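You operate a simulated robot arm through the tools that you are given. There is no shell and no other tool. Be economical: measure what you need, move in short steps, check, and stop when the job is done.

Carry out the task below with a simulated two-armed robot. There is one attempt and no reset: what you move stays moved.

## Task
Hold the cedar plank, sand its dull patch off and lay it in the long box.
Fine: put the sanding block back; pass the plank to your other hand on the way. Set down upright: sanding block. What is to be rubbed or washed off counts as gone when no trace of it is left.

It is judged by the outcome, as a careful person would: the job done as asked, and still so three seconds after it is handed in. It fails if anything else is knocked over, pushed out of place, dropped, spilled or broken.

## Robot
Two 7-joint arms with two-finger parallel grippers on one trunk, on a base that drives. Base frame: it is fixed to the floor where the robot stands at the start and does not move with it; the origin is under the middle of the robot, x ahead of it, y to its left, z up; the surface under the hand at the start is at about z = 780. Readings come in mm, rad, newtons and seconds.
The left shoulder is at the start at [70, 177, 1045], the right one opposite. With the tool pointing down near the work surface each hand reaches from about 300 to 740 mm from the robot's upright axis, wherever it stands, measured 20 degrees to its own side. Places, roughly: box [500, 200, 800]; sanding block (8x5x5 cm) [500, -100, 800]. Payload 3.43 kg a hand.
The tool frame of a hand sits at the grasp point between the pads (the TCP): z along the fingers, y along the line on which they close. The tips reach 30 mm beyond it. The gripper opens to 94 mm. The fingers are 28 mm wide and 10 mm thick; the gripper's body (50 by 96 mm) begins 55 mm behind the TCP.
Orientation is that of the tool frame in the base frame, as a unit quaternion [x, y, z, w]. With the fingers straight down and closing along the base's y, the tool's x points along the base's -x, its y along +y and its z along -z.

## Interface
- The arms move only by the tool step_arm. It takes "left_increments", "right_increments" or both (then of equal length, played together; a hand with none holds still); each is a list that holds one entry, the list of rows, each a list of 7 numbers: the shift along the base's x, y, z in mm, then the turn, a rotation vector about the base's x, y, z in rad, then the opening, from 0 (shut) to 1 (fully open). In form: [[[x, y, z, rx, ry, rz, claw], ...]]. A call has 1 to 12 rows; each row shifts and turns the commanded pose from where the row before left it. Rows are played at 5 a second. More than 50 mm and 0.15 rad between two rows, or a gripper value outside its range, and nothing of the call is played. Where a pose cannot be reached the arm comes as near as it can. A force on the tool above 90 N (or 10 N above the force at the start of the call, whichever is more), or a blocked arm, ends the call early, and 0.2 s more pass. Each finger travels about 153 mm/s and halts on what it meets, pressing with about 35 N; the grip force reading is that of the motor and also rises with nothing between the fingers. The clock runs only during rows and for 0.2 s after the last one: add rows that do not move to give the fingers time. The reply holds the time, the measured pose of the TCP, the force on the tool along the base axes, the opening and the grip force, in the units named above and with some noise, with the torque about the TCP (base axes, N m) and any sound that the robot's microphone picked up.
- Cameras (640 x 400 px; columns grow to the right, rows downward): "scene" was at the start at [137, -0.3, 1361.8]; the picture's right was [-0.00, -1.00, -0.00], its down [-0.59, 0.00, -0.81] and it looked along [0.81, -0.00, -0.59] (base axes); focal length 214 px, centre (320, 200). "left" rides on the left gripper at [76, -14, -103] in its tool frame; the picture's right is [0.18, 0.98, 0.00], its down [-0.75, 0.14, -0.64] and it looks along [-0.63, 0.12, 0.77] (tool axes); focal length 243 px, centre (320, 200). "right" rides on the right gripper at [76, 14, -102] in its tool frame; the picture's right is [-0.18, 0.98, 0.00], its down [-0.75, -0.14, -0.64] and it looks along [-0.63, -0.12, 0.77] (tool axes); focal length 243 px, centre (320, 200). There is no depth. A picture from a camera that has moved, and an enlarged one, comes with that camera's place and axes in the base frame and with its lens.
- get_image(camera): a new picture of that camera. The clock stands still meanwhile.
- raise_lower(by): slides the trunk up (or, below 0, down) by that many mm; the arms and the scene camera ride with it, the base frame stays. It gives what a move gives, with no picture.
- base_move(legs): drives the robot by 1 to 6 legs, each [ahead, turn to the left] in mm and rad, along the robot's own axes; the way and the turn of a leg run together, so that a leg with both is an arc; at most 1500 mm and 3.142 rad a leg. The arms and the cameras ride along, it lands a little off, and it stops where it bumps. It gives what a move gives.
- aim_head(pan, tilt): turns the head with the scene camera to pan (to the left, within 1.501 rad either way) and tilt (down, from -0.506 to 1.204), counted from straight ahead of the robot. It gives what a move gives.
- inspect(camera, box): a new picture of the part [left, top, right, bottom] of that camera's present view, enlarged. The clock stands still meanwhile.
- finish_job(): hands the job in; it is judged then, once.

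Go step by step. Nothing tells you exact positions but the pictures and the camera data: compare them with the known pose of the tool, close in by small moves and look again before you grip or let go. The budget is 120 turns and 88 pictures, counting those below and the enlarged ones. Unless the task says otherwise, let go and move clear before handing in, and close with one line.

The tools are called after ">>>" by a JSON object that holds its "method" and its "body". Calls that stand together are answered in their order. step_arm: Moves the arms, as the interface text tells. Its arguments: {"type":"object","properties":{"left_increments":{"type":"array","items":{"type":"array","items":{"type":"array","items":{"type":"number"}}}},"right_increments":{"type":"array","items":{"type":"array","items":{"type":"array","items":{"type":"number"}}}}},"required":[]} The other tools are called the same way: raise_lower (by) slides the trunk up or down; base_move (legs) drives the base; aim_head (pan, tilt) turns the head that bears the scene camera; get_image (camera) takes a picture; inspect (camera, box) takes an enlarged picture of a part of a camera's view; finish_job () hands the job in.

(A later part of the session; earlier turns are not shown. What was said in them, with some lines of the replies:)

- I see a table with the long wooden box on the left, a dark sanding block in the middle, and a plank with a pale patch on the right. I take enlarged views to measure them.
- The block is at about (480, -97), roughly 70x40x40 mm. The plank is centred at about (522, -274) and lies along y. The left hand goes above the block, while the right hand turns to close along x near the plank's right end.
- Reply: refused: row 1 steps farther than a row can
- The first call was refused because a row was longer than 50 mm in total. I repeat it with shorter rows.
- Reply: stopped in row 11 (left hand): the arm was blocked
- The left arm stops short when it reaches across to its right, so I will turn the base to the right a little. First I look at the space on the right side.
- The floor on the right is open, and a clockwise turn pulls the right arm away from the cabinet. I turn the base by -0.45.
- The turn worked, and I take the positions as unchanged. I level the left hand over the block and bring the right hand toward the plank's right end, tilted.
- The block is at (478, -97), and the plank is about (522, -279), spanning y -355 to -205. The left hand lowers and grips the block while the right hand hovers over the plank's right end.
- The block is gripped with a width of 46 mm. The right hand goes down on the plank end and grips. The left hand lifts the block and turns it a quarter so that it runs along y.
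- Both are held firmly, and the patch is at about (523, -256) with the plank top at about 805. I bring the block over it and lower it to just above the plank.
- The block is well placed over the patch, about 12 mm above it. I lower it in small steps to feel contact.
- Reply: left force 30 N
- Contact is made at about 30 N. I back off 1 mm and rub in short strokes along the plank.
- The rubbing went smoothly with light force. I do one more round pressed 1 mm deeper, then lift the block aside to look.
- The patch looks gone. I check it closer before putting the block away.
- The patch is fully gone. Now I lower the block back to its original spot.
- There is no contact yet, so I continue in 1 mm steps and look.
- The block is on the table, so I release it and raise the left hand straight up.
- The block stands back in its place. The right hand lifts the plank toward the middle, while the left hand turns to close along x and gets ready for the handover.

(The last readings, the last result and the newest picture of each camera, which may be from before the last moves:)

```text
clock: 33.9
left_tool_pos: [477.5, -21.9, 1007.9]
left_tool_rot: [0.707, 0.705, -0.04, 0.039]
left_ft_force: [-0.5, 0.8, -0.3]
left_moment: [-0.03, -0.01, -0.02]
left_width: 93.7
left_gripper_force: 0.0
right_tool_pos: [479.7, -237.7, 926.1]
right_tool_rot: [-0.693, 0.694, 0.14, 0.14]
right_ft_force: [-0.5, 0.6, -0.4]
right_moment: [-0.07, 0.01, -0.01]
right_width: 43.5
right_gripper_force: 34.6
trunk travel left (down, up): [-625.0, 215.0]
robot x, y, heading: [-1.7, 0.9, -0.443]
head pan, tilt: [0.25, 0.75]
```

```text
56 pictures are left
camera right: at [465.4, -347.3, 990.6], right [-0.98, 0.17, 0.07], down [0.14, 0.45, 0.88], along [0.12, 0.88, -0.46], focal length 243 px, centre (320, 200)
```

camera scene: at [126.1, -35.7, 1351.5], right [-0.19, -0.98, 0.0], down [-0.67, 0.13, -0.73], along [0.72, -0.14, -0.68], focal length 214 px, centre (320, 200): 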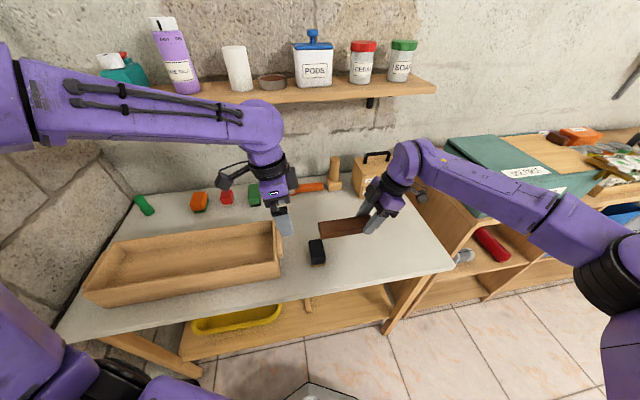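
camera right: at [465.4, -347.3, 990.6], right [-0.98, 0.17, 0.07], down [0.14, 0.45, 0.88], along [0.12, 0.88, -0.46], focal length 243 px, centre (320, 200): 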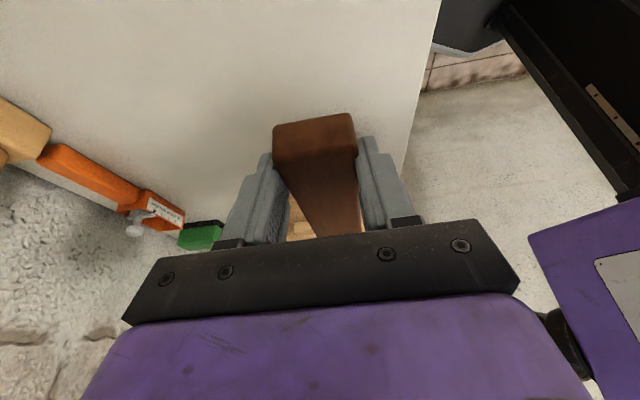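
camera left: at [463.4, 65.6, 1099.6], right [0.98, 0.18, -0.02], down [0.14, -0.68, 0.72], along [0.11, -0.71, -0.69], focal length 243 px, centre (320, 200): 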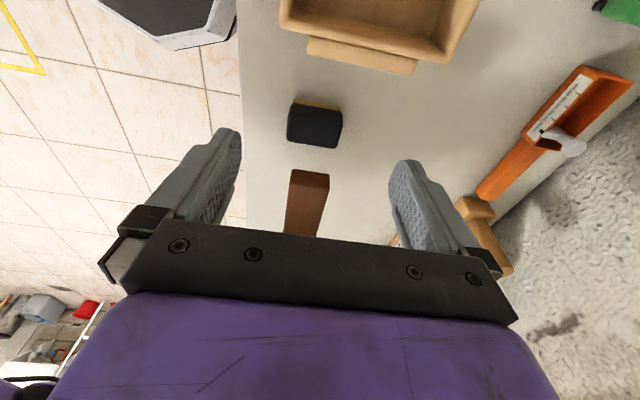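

The plank is held level, its left end at about y = -95 and top at about z = 916. The left hand tilts and moves to hover above that end.

>>> {"method": "step_arm", "body": {"left_increments": [[[1, -20, -8, -0.1, 0, 0, 1], [1, -25, -8, -0.1, 0, 0, 1], [0, -25, -8, -0.1, 0, 0, 1], [0, -18, -10, 0, 0, 0, 1], [0, 0, 0, 0, 0, 0, 1]]]}}

>>> {"method": "get_image", "body": {"camera": "left"}}

>>> {"method": "inspect", "body": {"camera": "scene", "box": [260, 140, 420, 240]}}

```text
clock: 35.1
left_tool_pos: [481.7, -110.4, 973.9]
left_tool_rot: [0.692, 0.692, -0.146, 0.144]
left_ft_force: [-0.6, -1.0, 0.3]
left_moment: [-0.01, -0.07, -0.05]
left_width: 93.9
left_gripper_force: 0.1
right_tool_pos: [479.8, -238.1, 925.1]
right_tool_rot: [0.693, -0.693, -0.14, -0.14]
right_ft_force: [-0.5, 0.5, -1.1]
right_moment: [-0.03, 0.01, 0.02]
right_width: 43.4
right_gripper_force: 34.9
trunk travel left (down, up): [-625.0, 215.0]
robot x, y, heading: [0.2, -4.7, -0.447]
head pan, tilt: [0.25, 0.75]
```

```text
55 pictures are left
camera left: at [466.8, 0.2, 1037.2], right [0.98, 0.17, -0.08], down [0.14, -0.43, 0.89], along [0.12, -0.89, -0.45], focal length 243 px, centre (320, 200)
```

left: 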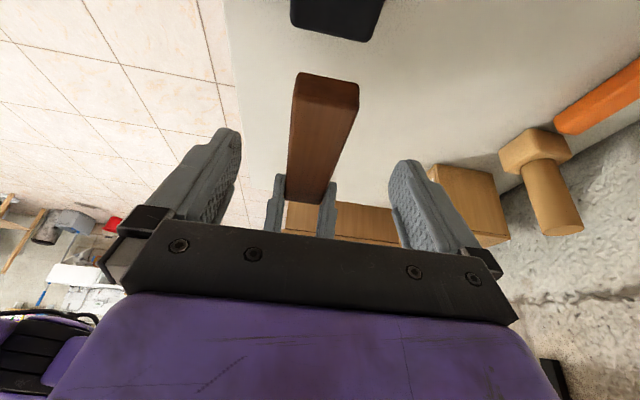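

```text
4.00 times, centred on (340, 190) of scene
camera zoom: at [125.8, -36.8, 1351.5], right [-0.19, -0.98, 0.0], down [-0.67, 0.13, -0.73], along [0.72, -0.14, -0.68], focal length 858 px, centre (240, 240)
```

zoom: 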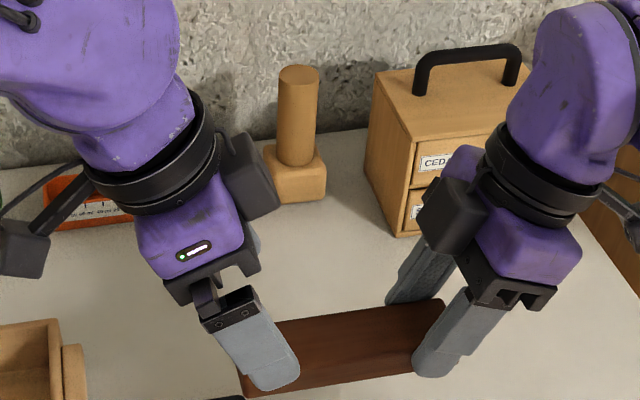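

The plank's left end is at about (480, -107). I move in 12 mm more, go down around it and grip it with the left hand.

>>> {"method": "step_arm", "body": {"left_increments": [[[-1, -6, -20, 0, 0, 0, 1], [0, -6, -20, 0, 0, 0, 1], [0, 0, -9, 0, 0, 0, 1], [0, 0, 0, 0, 0, 0, 0.8], [0, 0, 0, 0, 0, 0, 0.65], [0, 0, 0, 0, 0, 0, 0.55], [0, 0, 0, 0, 0, 0, 0.48], [0, 0, 0, 0, 0, 0, 0.42]]]}}

>>> {"method": "get_image", "body": {"camera": "left"}}

>>> {"method": "inspect", "body": {"camera": "scene", "box": [280, 160, 400, 235]}}

```text
clock: 36.9
left_tool_pos: [478.9, -121.2, 924.8]
left_tool_rot: [0.691, 0.693, -0.145, 0.145]
left_ft_force: [11.7, 3.6, -0.2]
left_moment: [0.33, -0.28, 0.51]
left_width: 43.4
left_gripper_force: 35.1
right_tool_pos: [481.0, -239.1, 926.0]
right_tool_rot: [0.693, -0.693, -0.141, -0.139]
right_ft_force: [-12.3, -2.6, 0.7]
right_moment: [-0.24, 0.26, 0.8]
right_width: 43.4
right_gripper_force: 35.2
trunk travel left (down, up): [-625.0, 215.0]
robot x, y, heading: [6.0, -2.3, -0.446]
head pan, tilt: [0.25, 0.75]
```

```text
53 pictures are left
camera left: at [464.6, -11.8, 987.6], right [0.98, 0.17, -0.08], down [0.14, -0.44, 0.89], along [0.12, -0.88, -0.45], focal length 243 px, centre (320, 200)
```

left: 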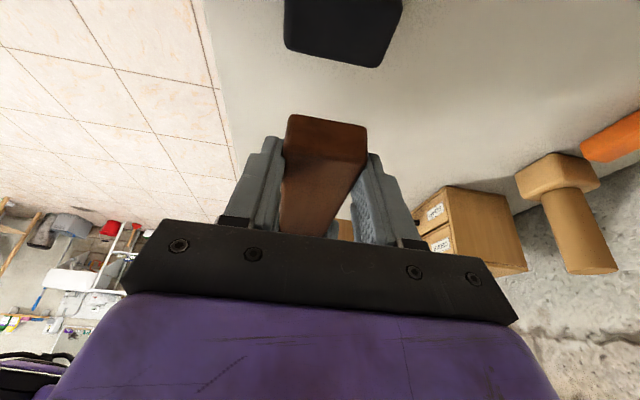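

```text
5.33 times, centred on (340, 198) of scene
camera zoom: at [126.0, -37.5, 1351.4], right [-0.19, -0.98, 0.0], down [-0.67, 0.13, -0.73], along [0.72, -0.14, -0.68], focal length 1144 px, centre (213, 213)
```

zoom: 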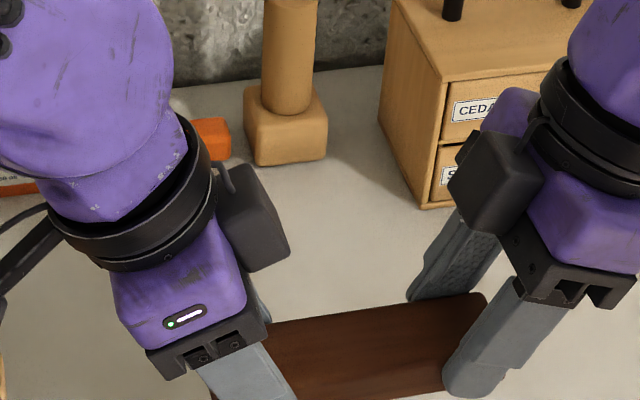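

Both hands hold the plank. The right hand opens and backs off up and to the right.

>>> {"method": "step_arm", "body": {"left_increments": [[[0, 0, 0, 0, 0, 0, 0.25], [0, 0, 0, 0, 0, 0, 0.2], [0, 0, 0, 0, 0, 0, 0.2], [0, 0, 0, 0, 0, 0, 0.2], [0, 0, 0, 0, 0, 0, 0.2], [0, 0, 0, 0, 0, 0, 0.2], [0, 0, 0, 0, 0, 0, 0.2], [0, 0, 0, 0, 0, 0, 0.2], [0, 0, 0, 0, 0, 0, 0.2]]], "right_increments": [[[0, 0, 0, 0, 0, 0, 0.2], [0, 0, 0, 0, 0, 0, 0.5], [0, 0, 0, 0, 0, 0, 0.7], [0, 0, 0, 0, 0, 0, 0.9], [0, -8, 20, 0, 0, 0, 0.9], [0, -16, 40, 0, 0, 0, 0.9], [0, -25, 35, 0, 0, 0, 0.9], [-15, -40, 0, 0, 0, 0, 0.9], [-15, -40, 0, 0, 0, 0, 0.9]]]}}

>>> {"method": "get_image", "body": {"camera": "scene"}}

>>> {"method": "get_image", "body": {"camera": "left"}}

>>> {"method": "get_image", "body": {"camera": "right"}}

```text
clock: 38.9
left_tool_pos: [477.4, -123.4, 924.2]
left_tool_rot: [0.693, 0.692, -0.143, 0.143]
left_ft_force: [0.2, 0.1, -0.5]
left_moment: [0.06, -0.03, -0.01]
left_width: 43.3
left_gripper_force: 34.7
right_tool_pos: [449.3, -370.6, 1022.6]
right_tool_rot: [-0.693, 0.693, 0.141, 0.14]
right_ft_force: [0.7, 0.5, 0.2]
right_moment: [0.0, -0.01, -0.01]
right_width: 84.5
right_gripper_force: 0.2
trunk travel left (down, up): [-625.0, 215.0]
robot x, y, heading: [-2.7, 1.6, -0.446]
head pan, tilt: [0.25, 0.75]
```

```text
51 pictures are left
camera scene: at [125.0, -38.8, 1351.5], right [-0.19, -0.98, 0.0], down [-0.67, 0.13, -0.73], along [0.72, -0.14, -0.68], focal length 214 px, centre (320, 200)
```

scene: 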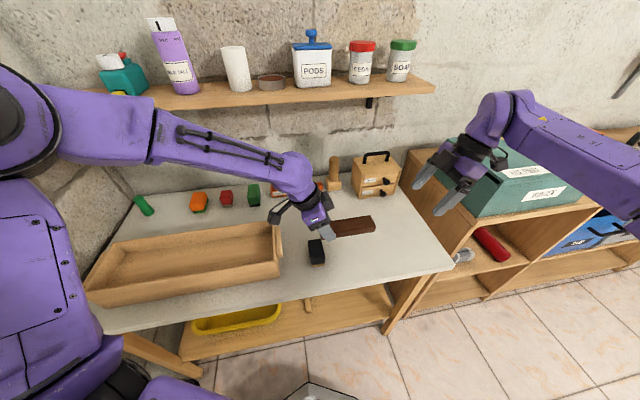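

```text
50 pictures are left
camera left: at [463.3, -12.9, 987.9], right [0.98, 0.17, -0.08], down [0.14, -0.44, 0.89], along [0.12, -0.88, -0.45], focal length 243 px, centre (320, 200)
```

left: 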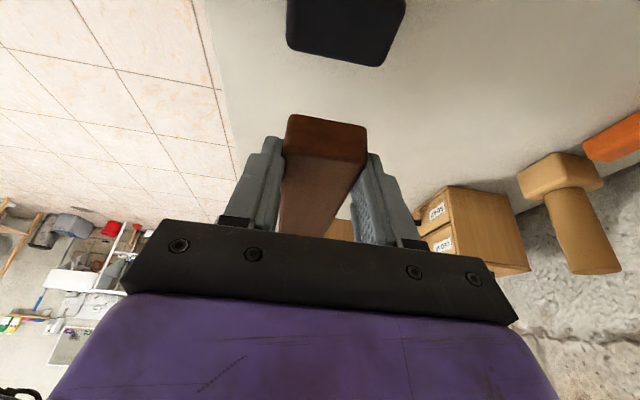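

```text
49 pictures are left
camera right: at [435.3, -481.8, 1086.1], right [-0.98, 0.17, 0.07], down [0.14, 0.44, 0.89], along [0.12, 0.88, -0.46], focal length 243 px, centre (320, 200)
```

right: 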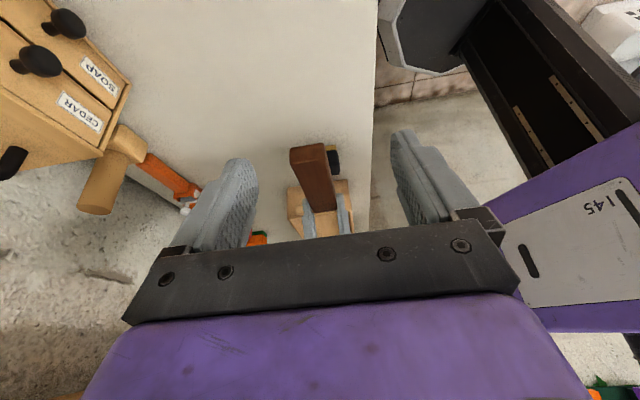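

The handover worked and the left hand alone now holds the plank level. I raise it and carry it over the box, while the right hand withdraws.

>>> {"method": "step_arm", "body": {"left_increments": [[[0, 0, 40, 0, 0, 0, 0.2], [0, 0, 40, 0, 0, 0, 0.2], [3, 40, 0, 0, 0, 0, 0.2], [3, 40, 0, 0, 0, 0, 0.2], [3, 40, 0, 0, 0, 0, 0.2], [3, 40, 0, 0, 0, 0, 0.2], [3, 40, 0, 0, 0, 0, 0.2], [3, 40, 0, 0, 0, 0, 0.2], [3, 40, 0, 0, 0, 0, 0.2], [3, 40, 0, 0, 0, 0, 0.2], [4, 40, 0, 0, 0, 0, 0.2], [0, 20, 0, 0, 0, 0, 0.2]]], "right_increments": [[[-20, -15, 10, 0, 0, 0, 0.9], [-20, -15, 10, 0, 0, 0, 0.9], [-20, -15, 10, 0, 0, 0, 0.9], [-20, -15, 10, 0, 0, 0, 0.9], [-20, -15, 10, 0, 0, 0, 0.9], [-20, -15, 10, 0, 0, 0, 0.9], [-20, -15, 0, 0, 0, 0, 0.9], [-20, -15, 0, 0, 0, 0, 0.9], [-20, -15, 0, 0, 0, 0, 0.9], [0, 0, 0, 0, 0, 0, 0.9], [0, 0, 0, 0, 0, 0, 0.9], [0, 0, 0, 0, 0, 0, 0.9]]]}}

>>> {"method": "aim_head", "body": {"pan": 0.75, "tilt": 0.85}}

>>> {"method": "get_image", "body": {"camera": "scene"}}

>>> {"method": "get_image", "body": {"camera": "left"}}

```text
clock: 41.5
left_tool_pos: [506.3, 257.9, 1005.9]
left_tool_rot: [0.693, 0.692, -0.145, 0.143]
left_ft_force: [0.8, 0.3, -0.2]
left_moment: [0.04, -0.02, 0.0]
left_width: 43.4
left_gripper_force: 34.9
right_tool_pos: [271.5, -504.3, 1079.8]
right_tool_rot: [-0.693, 0.693, 0.141, 0.14]
right_ft_force: [-0.8, 0.6, -0.2]
right_moment: [-0.01, 0.01, 0.01]
right_width: 84.6
right_gripper_force: 0.0
trunk travel left (down, up): [-625.0, 215.0]
robot x, y, heading: [1.4, 0.7, -0.442]
head pan, tilt: [0.25, 0.75]
```

```text
clock: 42.4
left_tool_pos: [506.2, 256.7, 1004.6]
left_tool_rot: [0.693, 0.691, -0.146, 0.143]
left_ft_force: [0.4, 0.1, -0.1]
left_moment: [0.05, 0.0, 0.03]
left_width: 43.5
left_gripper_force: 34.7
right_tool_pos: [271.7, -502.9, 1080.0]
right_tool_rot: [0.693, -0.693, -0.141, -0.14]
right_ft_force: [0.3, 0.0, 0.3]
right_moment: [-0.02, -0.05, -0.01]
right_width: 84.4
right_gripper_force: 0.0
trunk travel left (down, up): [-625.0, 215.0]
robot x, y, heading: [0.7, 0.1, -0.45]
head pan, tilt: [0.75, 0.85]
```

```text
48 pictures are left
camera scene: at [119.2, 2.1, 1343.4], right [0.3, -0.95, 0.0], down [-0.72, -0.23, -0.66], along [0.63, 0.2, -0.75], focal length 214 px, centre (320, 200)
```

scene: 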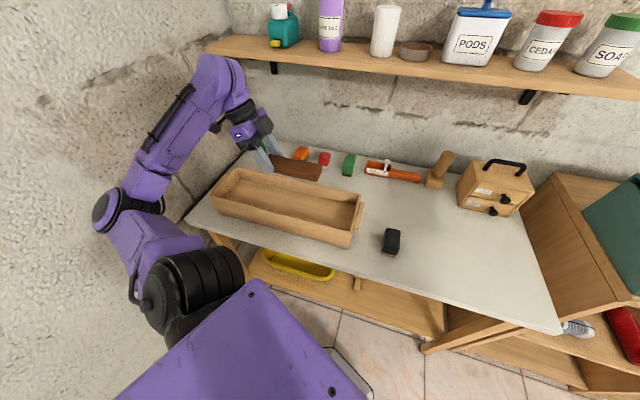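

```text
47 pictures are left
camera left: at [492.1, 367.7, 1068.1], right [0.98, 0.17, -0.08], down [0.14, -0.44, 0.89], along [0.12, -0.88, -0.45], focal length 243 px, centre (320, 200)
```

left: 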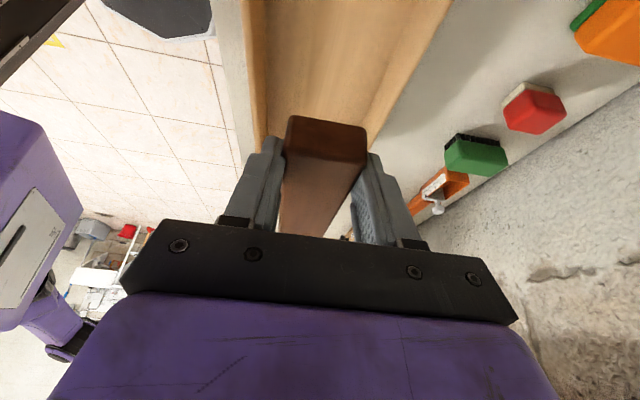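

The plank hangs over the box, which spans x 434–588 with its rim at about z = 858. I shift 4 mm in x and lower it into the box.

>>> {"method": "step_arm", "body": {"left_increments": [[[4, 0, -30, 0, 0, 0, 0.2], [0, 0, -40, 0, 0, 0, 0.2], [0, 0, -40, 0, 0, 0, 0.2], [0, 0, -30, 0, 0, 0, 0.2], [0, 0, 0, 0, 0, 0, 0.2]]]}}

>>> {"method": "inspect", "body": {"camera": "scene", "box": [200, 110, 380, 250]}}

>>> {"method": "get_image", "body": {"camera": "left"}}

```text
clock: 43.6
left_tool_pos: [509.9, 257.9, 863.2]
left_tool_rot: [0.693, 0.692, -0.144, 0.143]
left_ft_force: [0.1, 0.4, -2.1]
left_moment: [0.03, 0.02, -0.01]
left_width: 43.3
left_gripper_force: 35.5
right_tool_pos: [271.4, -503.5, 1079.6]
right_tool_rot: [-0.692, 0.694, 0.14, 0.141]
right_ft_force: [0.4, -0.4, 0.4]
right_moment: [0.04, 0.02, 0.01]
right_width: 84.5
right_gripper_force: 0.0
trunk travel left (down, up): [-625.0, 215.0]
robot x, y, heading: [0.9, 0.6, -0.446]
head pan, tilt: [0.75, 0.85]
```

```text
2.86 times, centred on (290, 180) of scene
camera zoom: at [119.1, 2.0, 1343.4], right [0.3, -0.95, 0.0], down [-0.72, -0.23, -0.66], along [0.63, 0.2, -0.75], focal length 613 px, centre (406, 257)
```

zoom: 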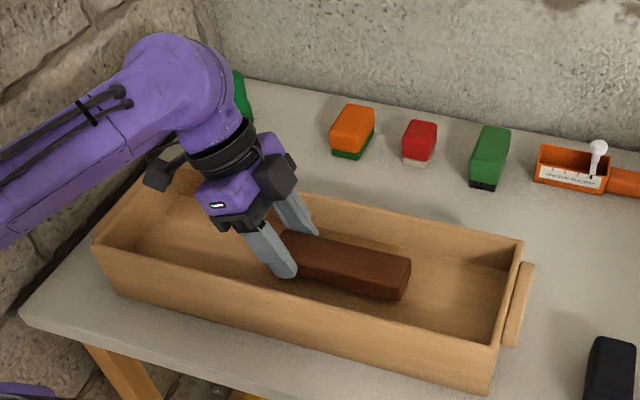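

```text
45 pictures are left
camera left: at [495.6, 368.5, 926.0], right [0.98, 0.17, -0.08], down [0.14, -0.44, 0.89], along [0.12, -0.88, -0.45], focal length 243 px, centre (320, 200)
```

left: 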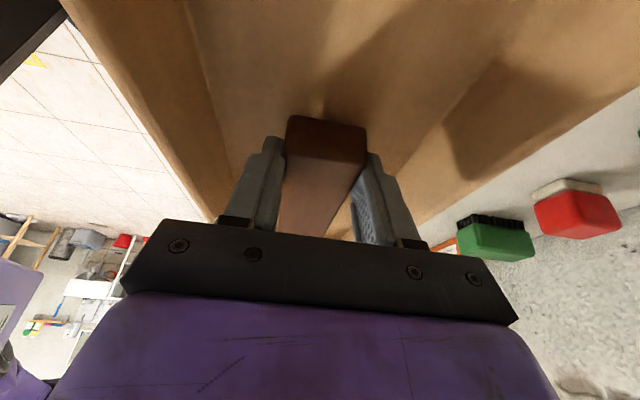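

The plank is inside the box and centred. I lower it to the floor gently.

>>> {"method": "step_arm", "body": {"left_increments": [[[0, 0, -20, 0, 0, 0, 0.2], [0, 0, -10, 0, 0, 0, 0.2], [0, 0, -4, 0, 0, 0, 0.2], [0, 0, 0, 0, 0, 0, 0.2]]]}}

```text
clock: 44.2
left_tool_pos: [510.5, 257.2, 850.2]
left_tool_rot: [0.692, 0.692, -0.135, 0.158]
left_ft_force: [-13.3, 4.8, 46.1]
left_moment: [0.95, 1.45, 0.12]
left_width: 43.3
left_gripper_force: 35.0
right_tool_pos: [267.2, -503.5, 1080.6]
right_tool_rot: [0.695, -0.691, -0.14, -0.142]
right_ft_force: [-0.1, 0.4, 0.4]
right_moment: [-0.02, 0.03, -0.01]
right_width: 84.5
right_gripper_force: 0.0
trunk travel left (down, up): [-625.0, 215.0]
robot x, y, heading: [-2.9, 2.2, -0.44]
head pan, tilt: [0.75, 0.85]
stopped in row 3 (left hand): the force on the tool passed its limit at 98 N (the readings are from after the stop); the commanded pose is now the measured one
```

Something touched early, at TCP z = 850, so I look before doing anything else.

>>> {"method": "inspect", "body": {"camera": "scene", "box": [225, 130, 345, 205]}}

>>> {"method": "get_image", "body": {"camera": "left"}}

```text
5.33 times, centred on (285, 168) of scene
camera zoom: at [111.8, 0.5, 1344.4], right [0.3, -0.95, 0.0], down [-0.71, -0.23, -0.66], along [0.63, 0.2, -0.75], focal length 1144 px, centre (507, 373)
```

zoom: 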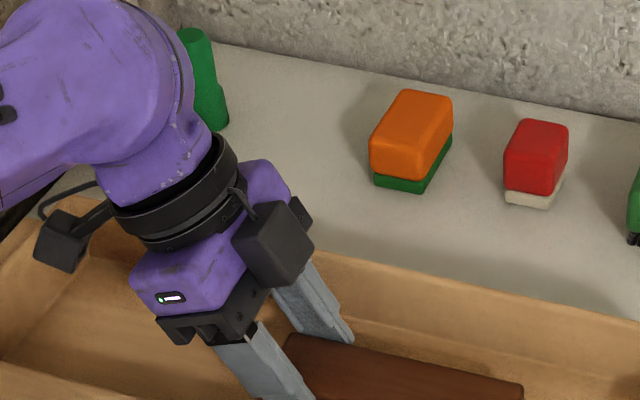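

```text
43 pictures are left
camera left: at [493.8, 367.3, 911.6], right [0.98, 0.17, -0.04], down [0.12, -0.43, 0.9], along [0.14, -0.89, -0.44], focal length 243 px, centre (320, 200)
```

left: 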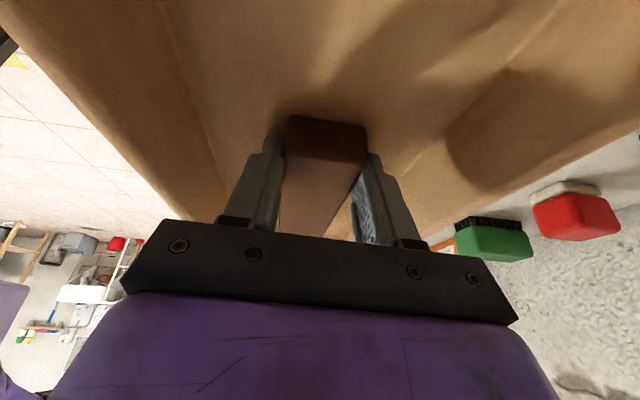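

I relieve the pressure by raising 4 mm and look closely at the box's interior to find its floor height.

>>> {"method": "step_arm", "body": {"left_increments": [[[0, 0, 4, 0, 0, 0, 0.2], [0, 0, 0, 0, 0, 0, 0.2]]]}}

>>> {"method": "inspect", "body": {"camera": "scene", "box": [280, 170, 376, 250]}}

>>> {"method": "inspect", "body": {"camera": "left", "box": [190, 60, 450, 240]}}

```text
clock: 44.8
left_tool_pos: [511.4, 255.4, 849.4]
left_tool_rot: [0.692, 0.692, -0.137, 0.154]
left_ft_force: [-9.4, -2.5, 28.7]
left_moment: [0.47, 0.93, 0.18]
left_width: 43.3
left_gripper_force: 35.4
right_tool_pos: [268.2, -505.1, 1079.8]
right_tool_rot: [0.693, -0.693, -0.139, -0.143]
right_ft_force: [1.2, 0.1, -0.1]
right_moment: [0.0, 0.01, 0.0]
right_width: 84.9
right_gripper_force: 0.1
trunk travel left (down, up): [-625.0, 215.0]
robot x, y, heading: [5.3, -2.3, -0.446]
head pan, tilt: [0.75, 0.85]
```

```text
5.00 times, centred on (328, 210) of scene
camera zoom: at [113.8, -0.1, 1343.8], right [0.3, -0.95, 0.0], down [-0.71, -0.23, -0.66], along [0.63, 0.2, -0.75], focal length 1072 px, centre (280, 150)
```

zoom: 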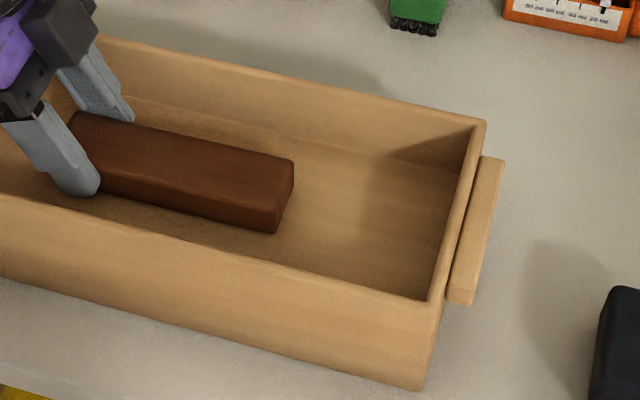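

```text
2.22 times, centred on (320, 150) of left
camera zoom: at [495.6, 366.8, 912.2], right [0.98, 0.17, -0.05], down [0.12, -0.43, 0.89], along [0.13, -0.89, -0.45], focal length 539 px, centre (320, 311)
```

zoom: 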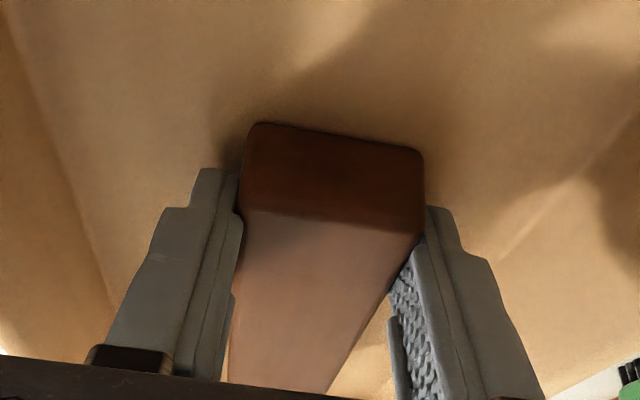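

The shadows show the plank is essentially on the box's floor, which is raised to about z = 815. I ease up a little and level the small roll that the contact caused.

>>> {"method": "step_arm", "body": {"left_increments": [[[0, 0, 4, 0, 0, 0, 0.2], [0, 0, 2, 0, 0.02, 0, 0.2], [0, 0, 0, 0, 0, 0, 0.2]]]}}

>>> {"method": "inspect", "body": {"camera": "left", "box": [190, 60, 450, 240]}}

```text
clock: 45.6
left_tool_pos: [514.7, 258.5, 853.4]
left_tool_rot: [0.69, 0.694, -0.144, 0.145]
left_ft_force: [0.1, 0.1, -0.4]
left_moment: [0.05, -0.03, 0.01]
left_width: 43.2
left_gripper_force: 34.6
right_tool_pos: [272.1, -502.0, 1079.9]
right_tool_rot: [-0.693, 0.693, 0.14, 0.14]
right_ft_force: [0.0, -0.1, -0.7]
right_moment: [0.0, -0.01, -0.02]
right_width: 84.7
right_gripper_force: 0.0
trunk travel left (down, up): [-625.0, 215.0]
robot x, y, heading: [-0.8, 2.0, -0.442]
head pan, tilt: [0.75, 0.85]
```

```text
2.22 times, centred on (320, 150) of left
camera zoom: at [500.3, 368.6, 915.1], right [0.98, 0.17, -0.07], down [0.14, -0.43, 0.89], along [0.12, -0.89, -0.45], focal length 539 px, centre (320, 311)
```

zoom: 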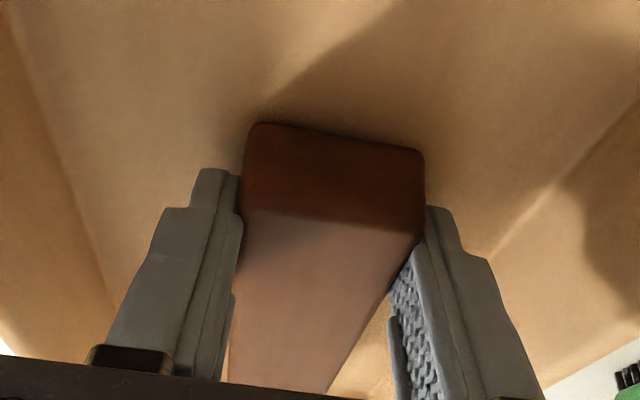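

The plank is free and level. I lower it in 1 mm steps.

>>> {"method": "step_arm", "body": {"left_increments": [[[0, 0, -1, 0, 0, 0, 0.2], [0, 0, -1, 0, 0, 0, 0.2], [0, 0, 0, 0, 0, 0, 0.2]]]}}

```text
clock: 46.4
left_tool_pos: [514.4, 257.2, 851.1]
left_tool_rot: [0.69, 0.694, -0.146, 0.146]
left_ft_force: [0.3, 0.4, -1.1]
left_moment: [0.02, -0.01, 0.01]
left_width: 43.2
left_gripper_force: 34.1
right_tool_pos: [272.3, -503.7, 1079.6]
right_tool_rot: [-0.693, 0.693, 0.14, 0.14]
right_ft_force: [-0.1, -1.1, 0.8]
right_moment: [0.0, -0.02, 0.01]
right_width: 84.8
right_gripper_force: 0.0
trunk travel left (down, up): [-625.0, 215.0]
robot x, y, heading: [-0.4, -1.1, -0.443]
head pan, tilt: [0.75, 0.85]
```

>>> {"method": "step_arm", "body": {"left_increments": [[[0, 0, -1, 0, 0, 0, 0.2], [0, 0, -1, 0, 0, 0, 0.2], [0, 0, 0, 0, 0, 0, 0.2]]]}}

```text
clock: 47.2
left_tool_pos: [513.6, 259.5, 850.9]
left_tool_rot: [0.69, 0.693, -0.145, 0.147]
left_ft_force: [0.3, -0.3, 7.0]
left_moment: [0.15, -0.01, -0.02]
left_width: 43.0
left_gripper_force: 35.5
right_tool_pos: [272.0, -503.7, 1080.1]
right_tool_rot: [0.693, -0.693, -0.141, -0.141]
right_ft_force: [0.0, 0.6, 0.0]
right_moment: [0.0, -0.05, 0.01]
right_width: 84.8
right_gripper_force: 0.1
trunk travel left (down, up): [-625.0, 215.0]
robot x, y, heading: [-1.3, 0.2, -0.44]
head pan, tilt: [0.75, 0.85]
```

There is light contact with the floor. I open slowly and lift straight out.

>>> {"method": "step_arm", "body": {"left_increments": [[[0, 0, 0, 0, 0, 0, 0.5], [0, 0, 0, 0, 0, 0, 0.6], [0, 0, 0, 0, 0, 0, 0.7], [0, 0, 0, 0, 0, 0, 0.7], [0, 0, 20, 0, 0, 0, 0.7], [0, 5, 40, 0, 0, 0, 0.7], [0, 5, 40, 0, 0, 0, 0.7], [0, 0, 40, 0, 0, 0, 0.7], [0, 0, 40, 0, 0, 0, 0.7], [0, 0, 0, 0, 0, 0, 0.7]]]}}

>>> {"method": "get_image", "body": {"camera": "scene"}}

>>> {"method": "inspect", "body": {"camera": "scene", "box": [190, 140, 430, 290]}}

```text
clock: 49.4
left_tool_pos: [514.8, 269.6, 1031.0]
left_tool_rot: [0.69, 0.694, -0.145, 0.146]
left_ft_force: [0.2, -0.8, 0.6]
left_moment: [0.01, 0.01, -0.01]
left_width: 66.1
left_gripper_force: 0.0
right_tool_pos: [272.0, -502.7, 1079.8]
right_tool_rot: [-0.693, 0.693, 0.14, 0.141]
right_ft_force: [0.1, -0.3, -0.4]
right_moment: [0.01, -0.01, 0.02]
right_width: 84.7
right_gripper_force: 0.0
trunk travel left (down, up): [-625.0, 215.0]
robot x, y, heading: [0.6, -2.3, -0.439]
head pan, tilt: [0.75, 0.85]
```

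```text
39 pictures are left
camera scene: at [119.2, 2.7, 1343.4], right [0.3, -0.95, 0.0], down [-0.72, -0.23, -0.66], along [0.63, 0.2, -0.75], focal length 214 px, centre (320, 200)
```

scene: 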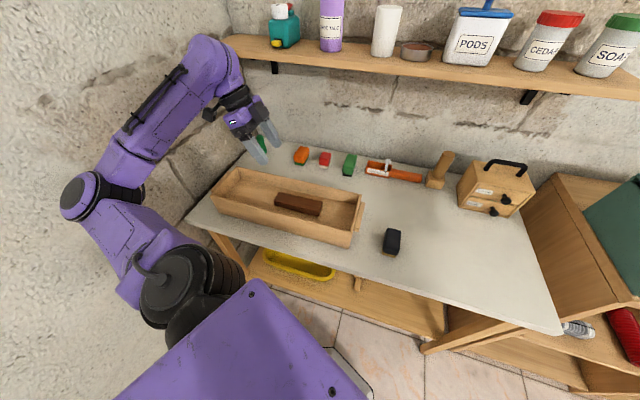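

```text
2.67 times, centred on (310, 215) of scene
camera zoom: at [119.2, 2.7, 1343.4], right [0.3, -0.95, 0.0], down [-0.72, -0.23, -0.66], along [0.63, 0.2, -0.75], focal length 572 px, centre (347, 160)
```

zoom: 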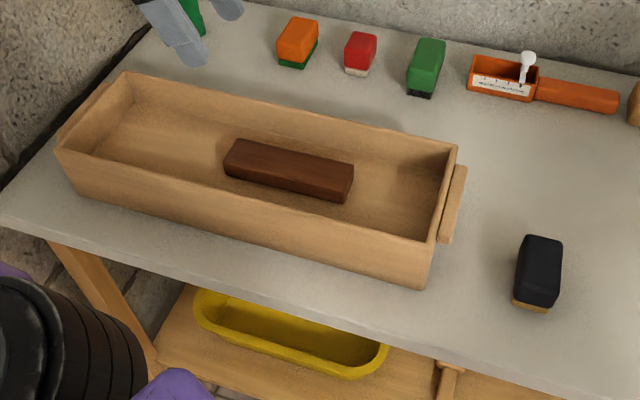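

The plank lies flat in the box, the block is back in its place, and the box has not moved. One last close look at the plank's face.

>>> {"method": "inspect", "body": {"camera": "scene", "box": [268, 186, 332, 222]}}

```text
10.00 times, centred on (300, 204) of scene
camera zoom: at [119.2, 2.7, 1343.4], right [0.3, -0.95, 0.0], down [-0.72, -0.23, -0.66], along [0.63, 0.2, -0.75], focal length 2145 px, centre (520, 160)
```

zoom: 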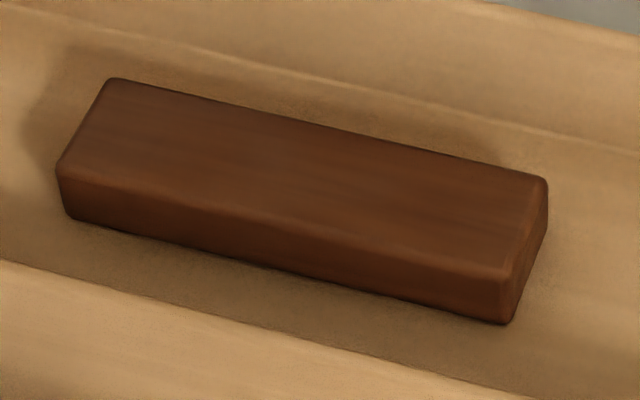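

The plank is clean and lies in the box, and both hands are clear, so I hand the job in.

>>> {"method": "finish_job", "body": {}}

```text
The job is handed in.
```

The cedar plank's dull patch is sanded off with no trace left. I passed the plank from the right hand to the left and laid it flat in the long box, and the sanding block stands upright back in its place. While lowering the plank I pressed it onto the box's floor at 98 N, because the floor was higher than I expected. I eased off and set it down lightly; the last pictures show the box still in place and no damage.
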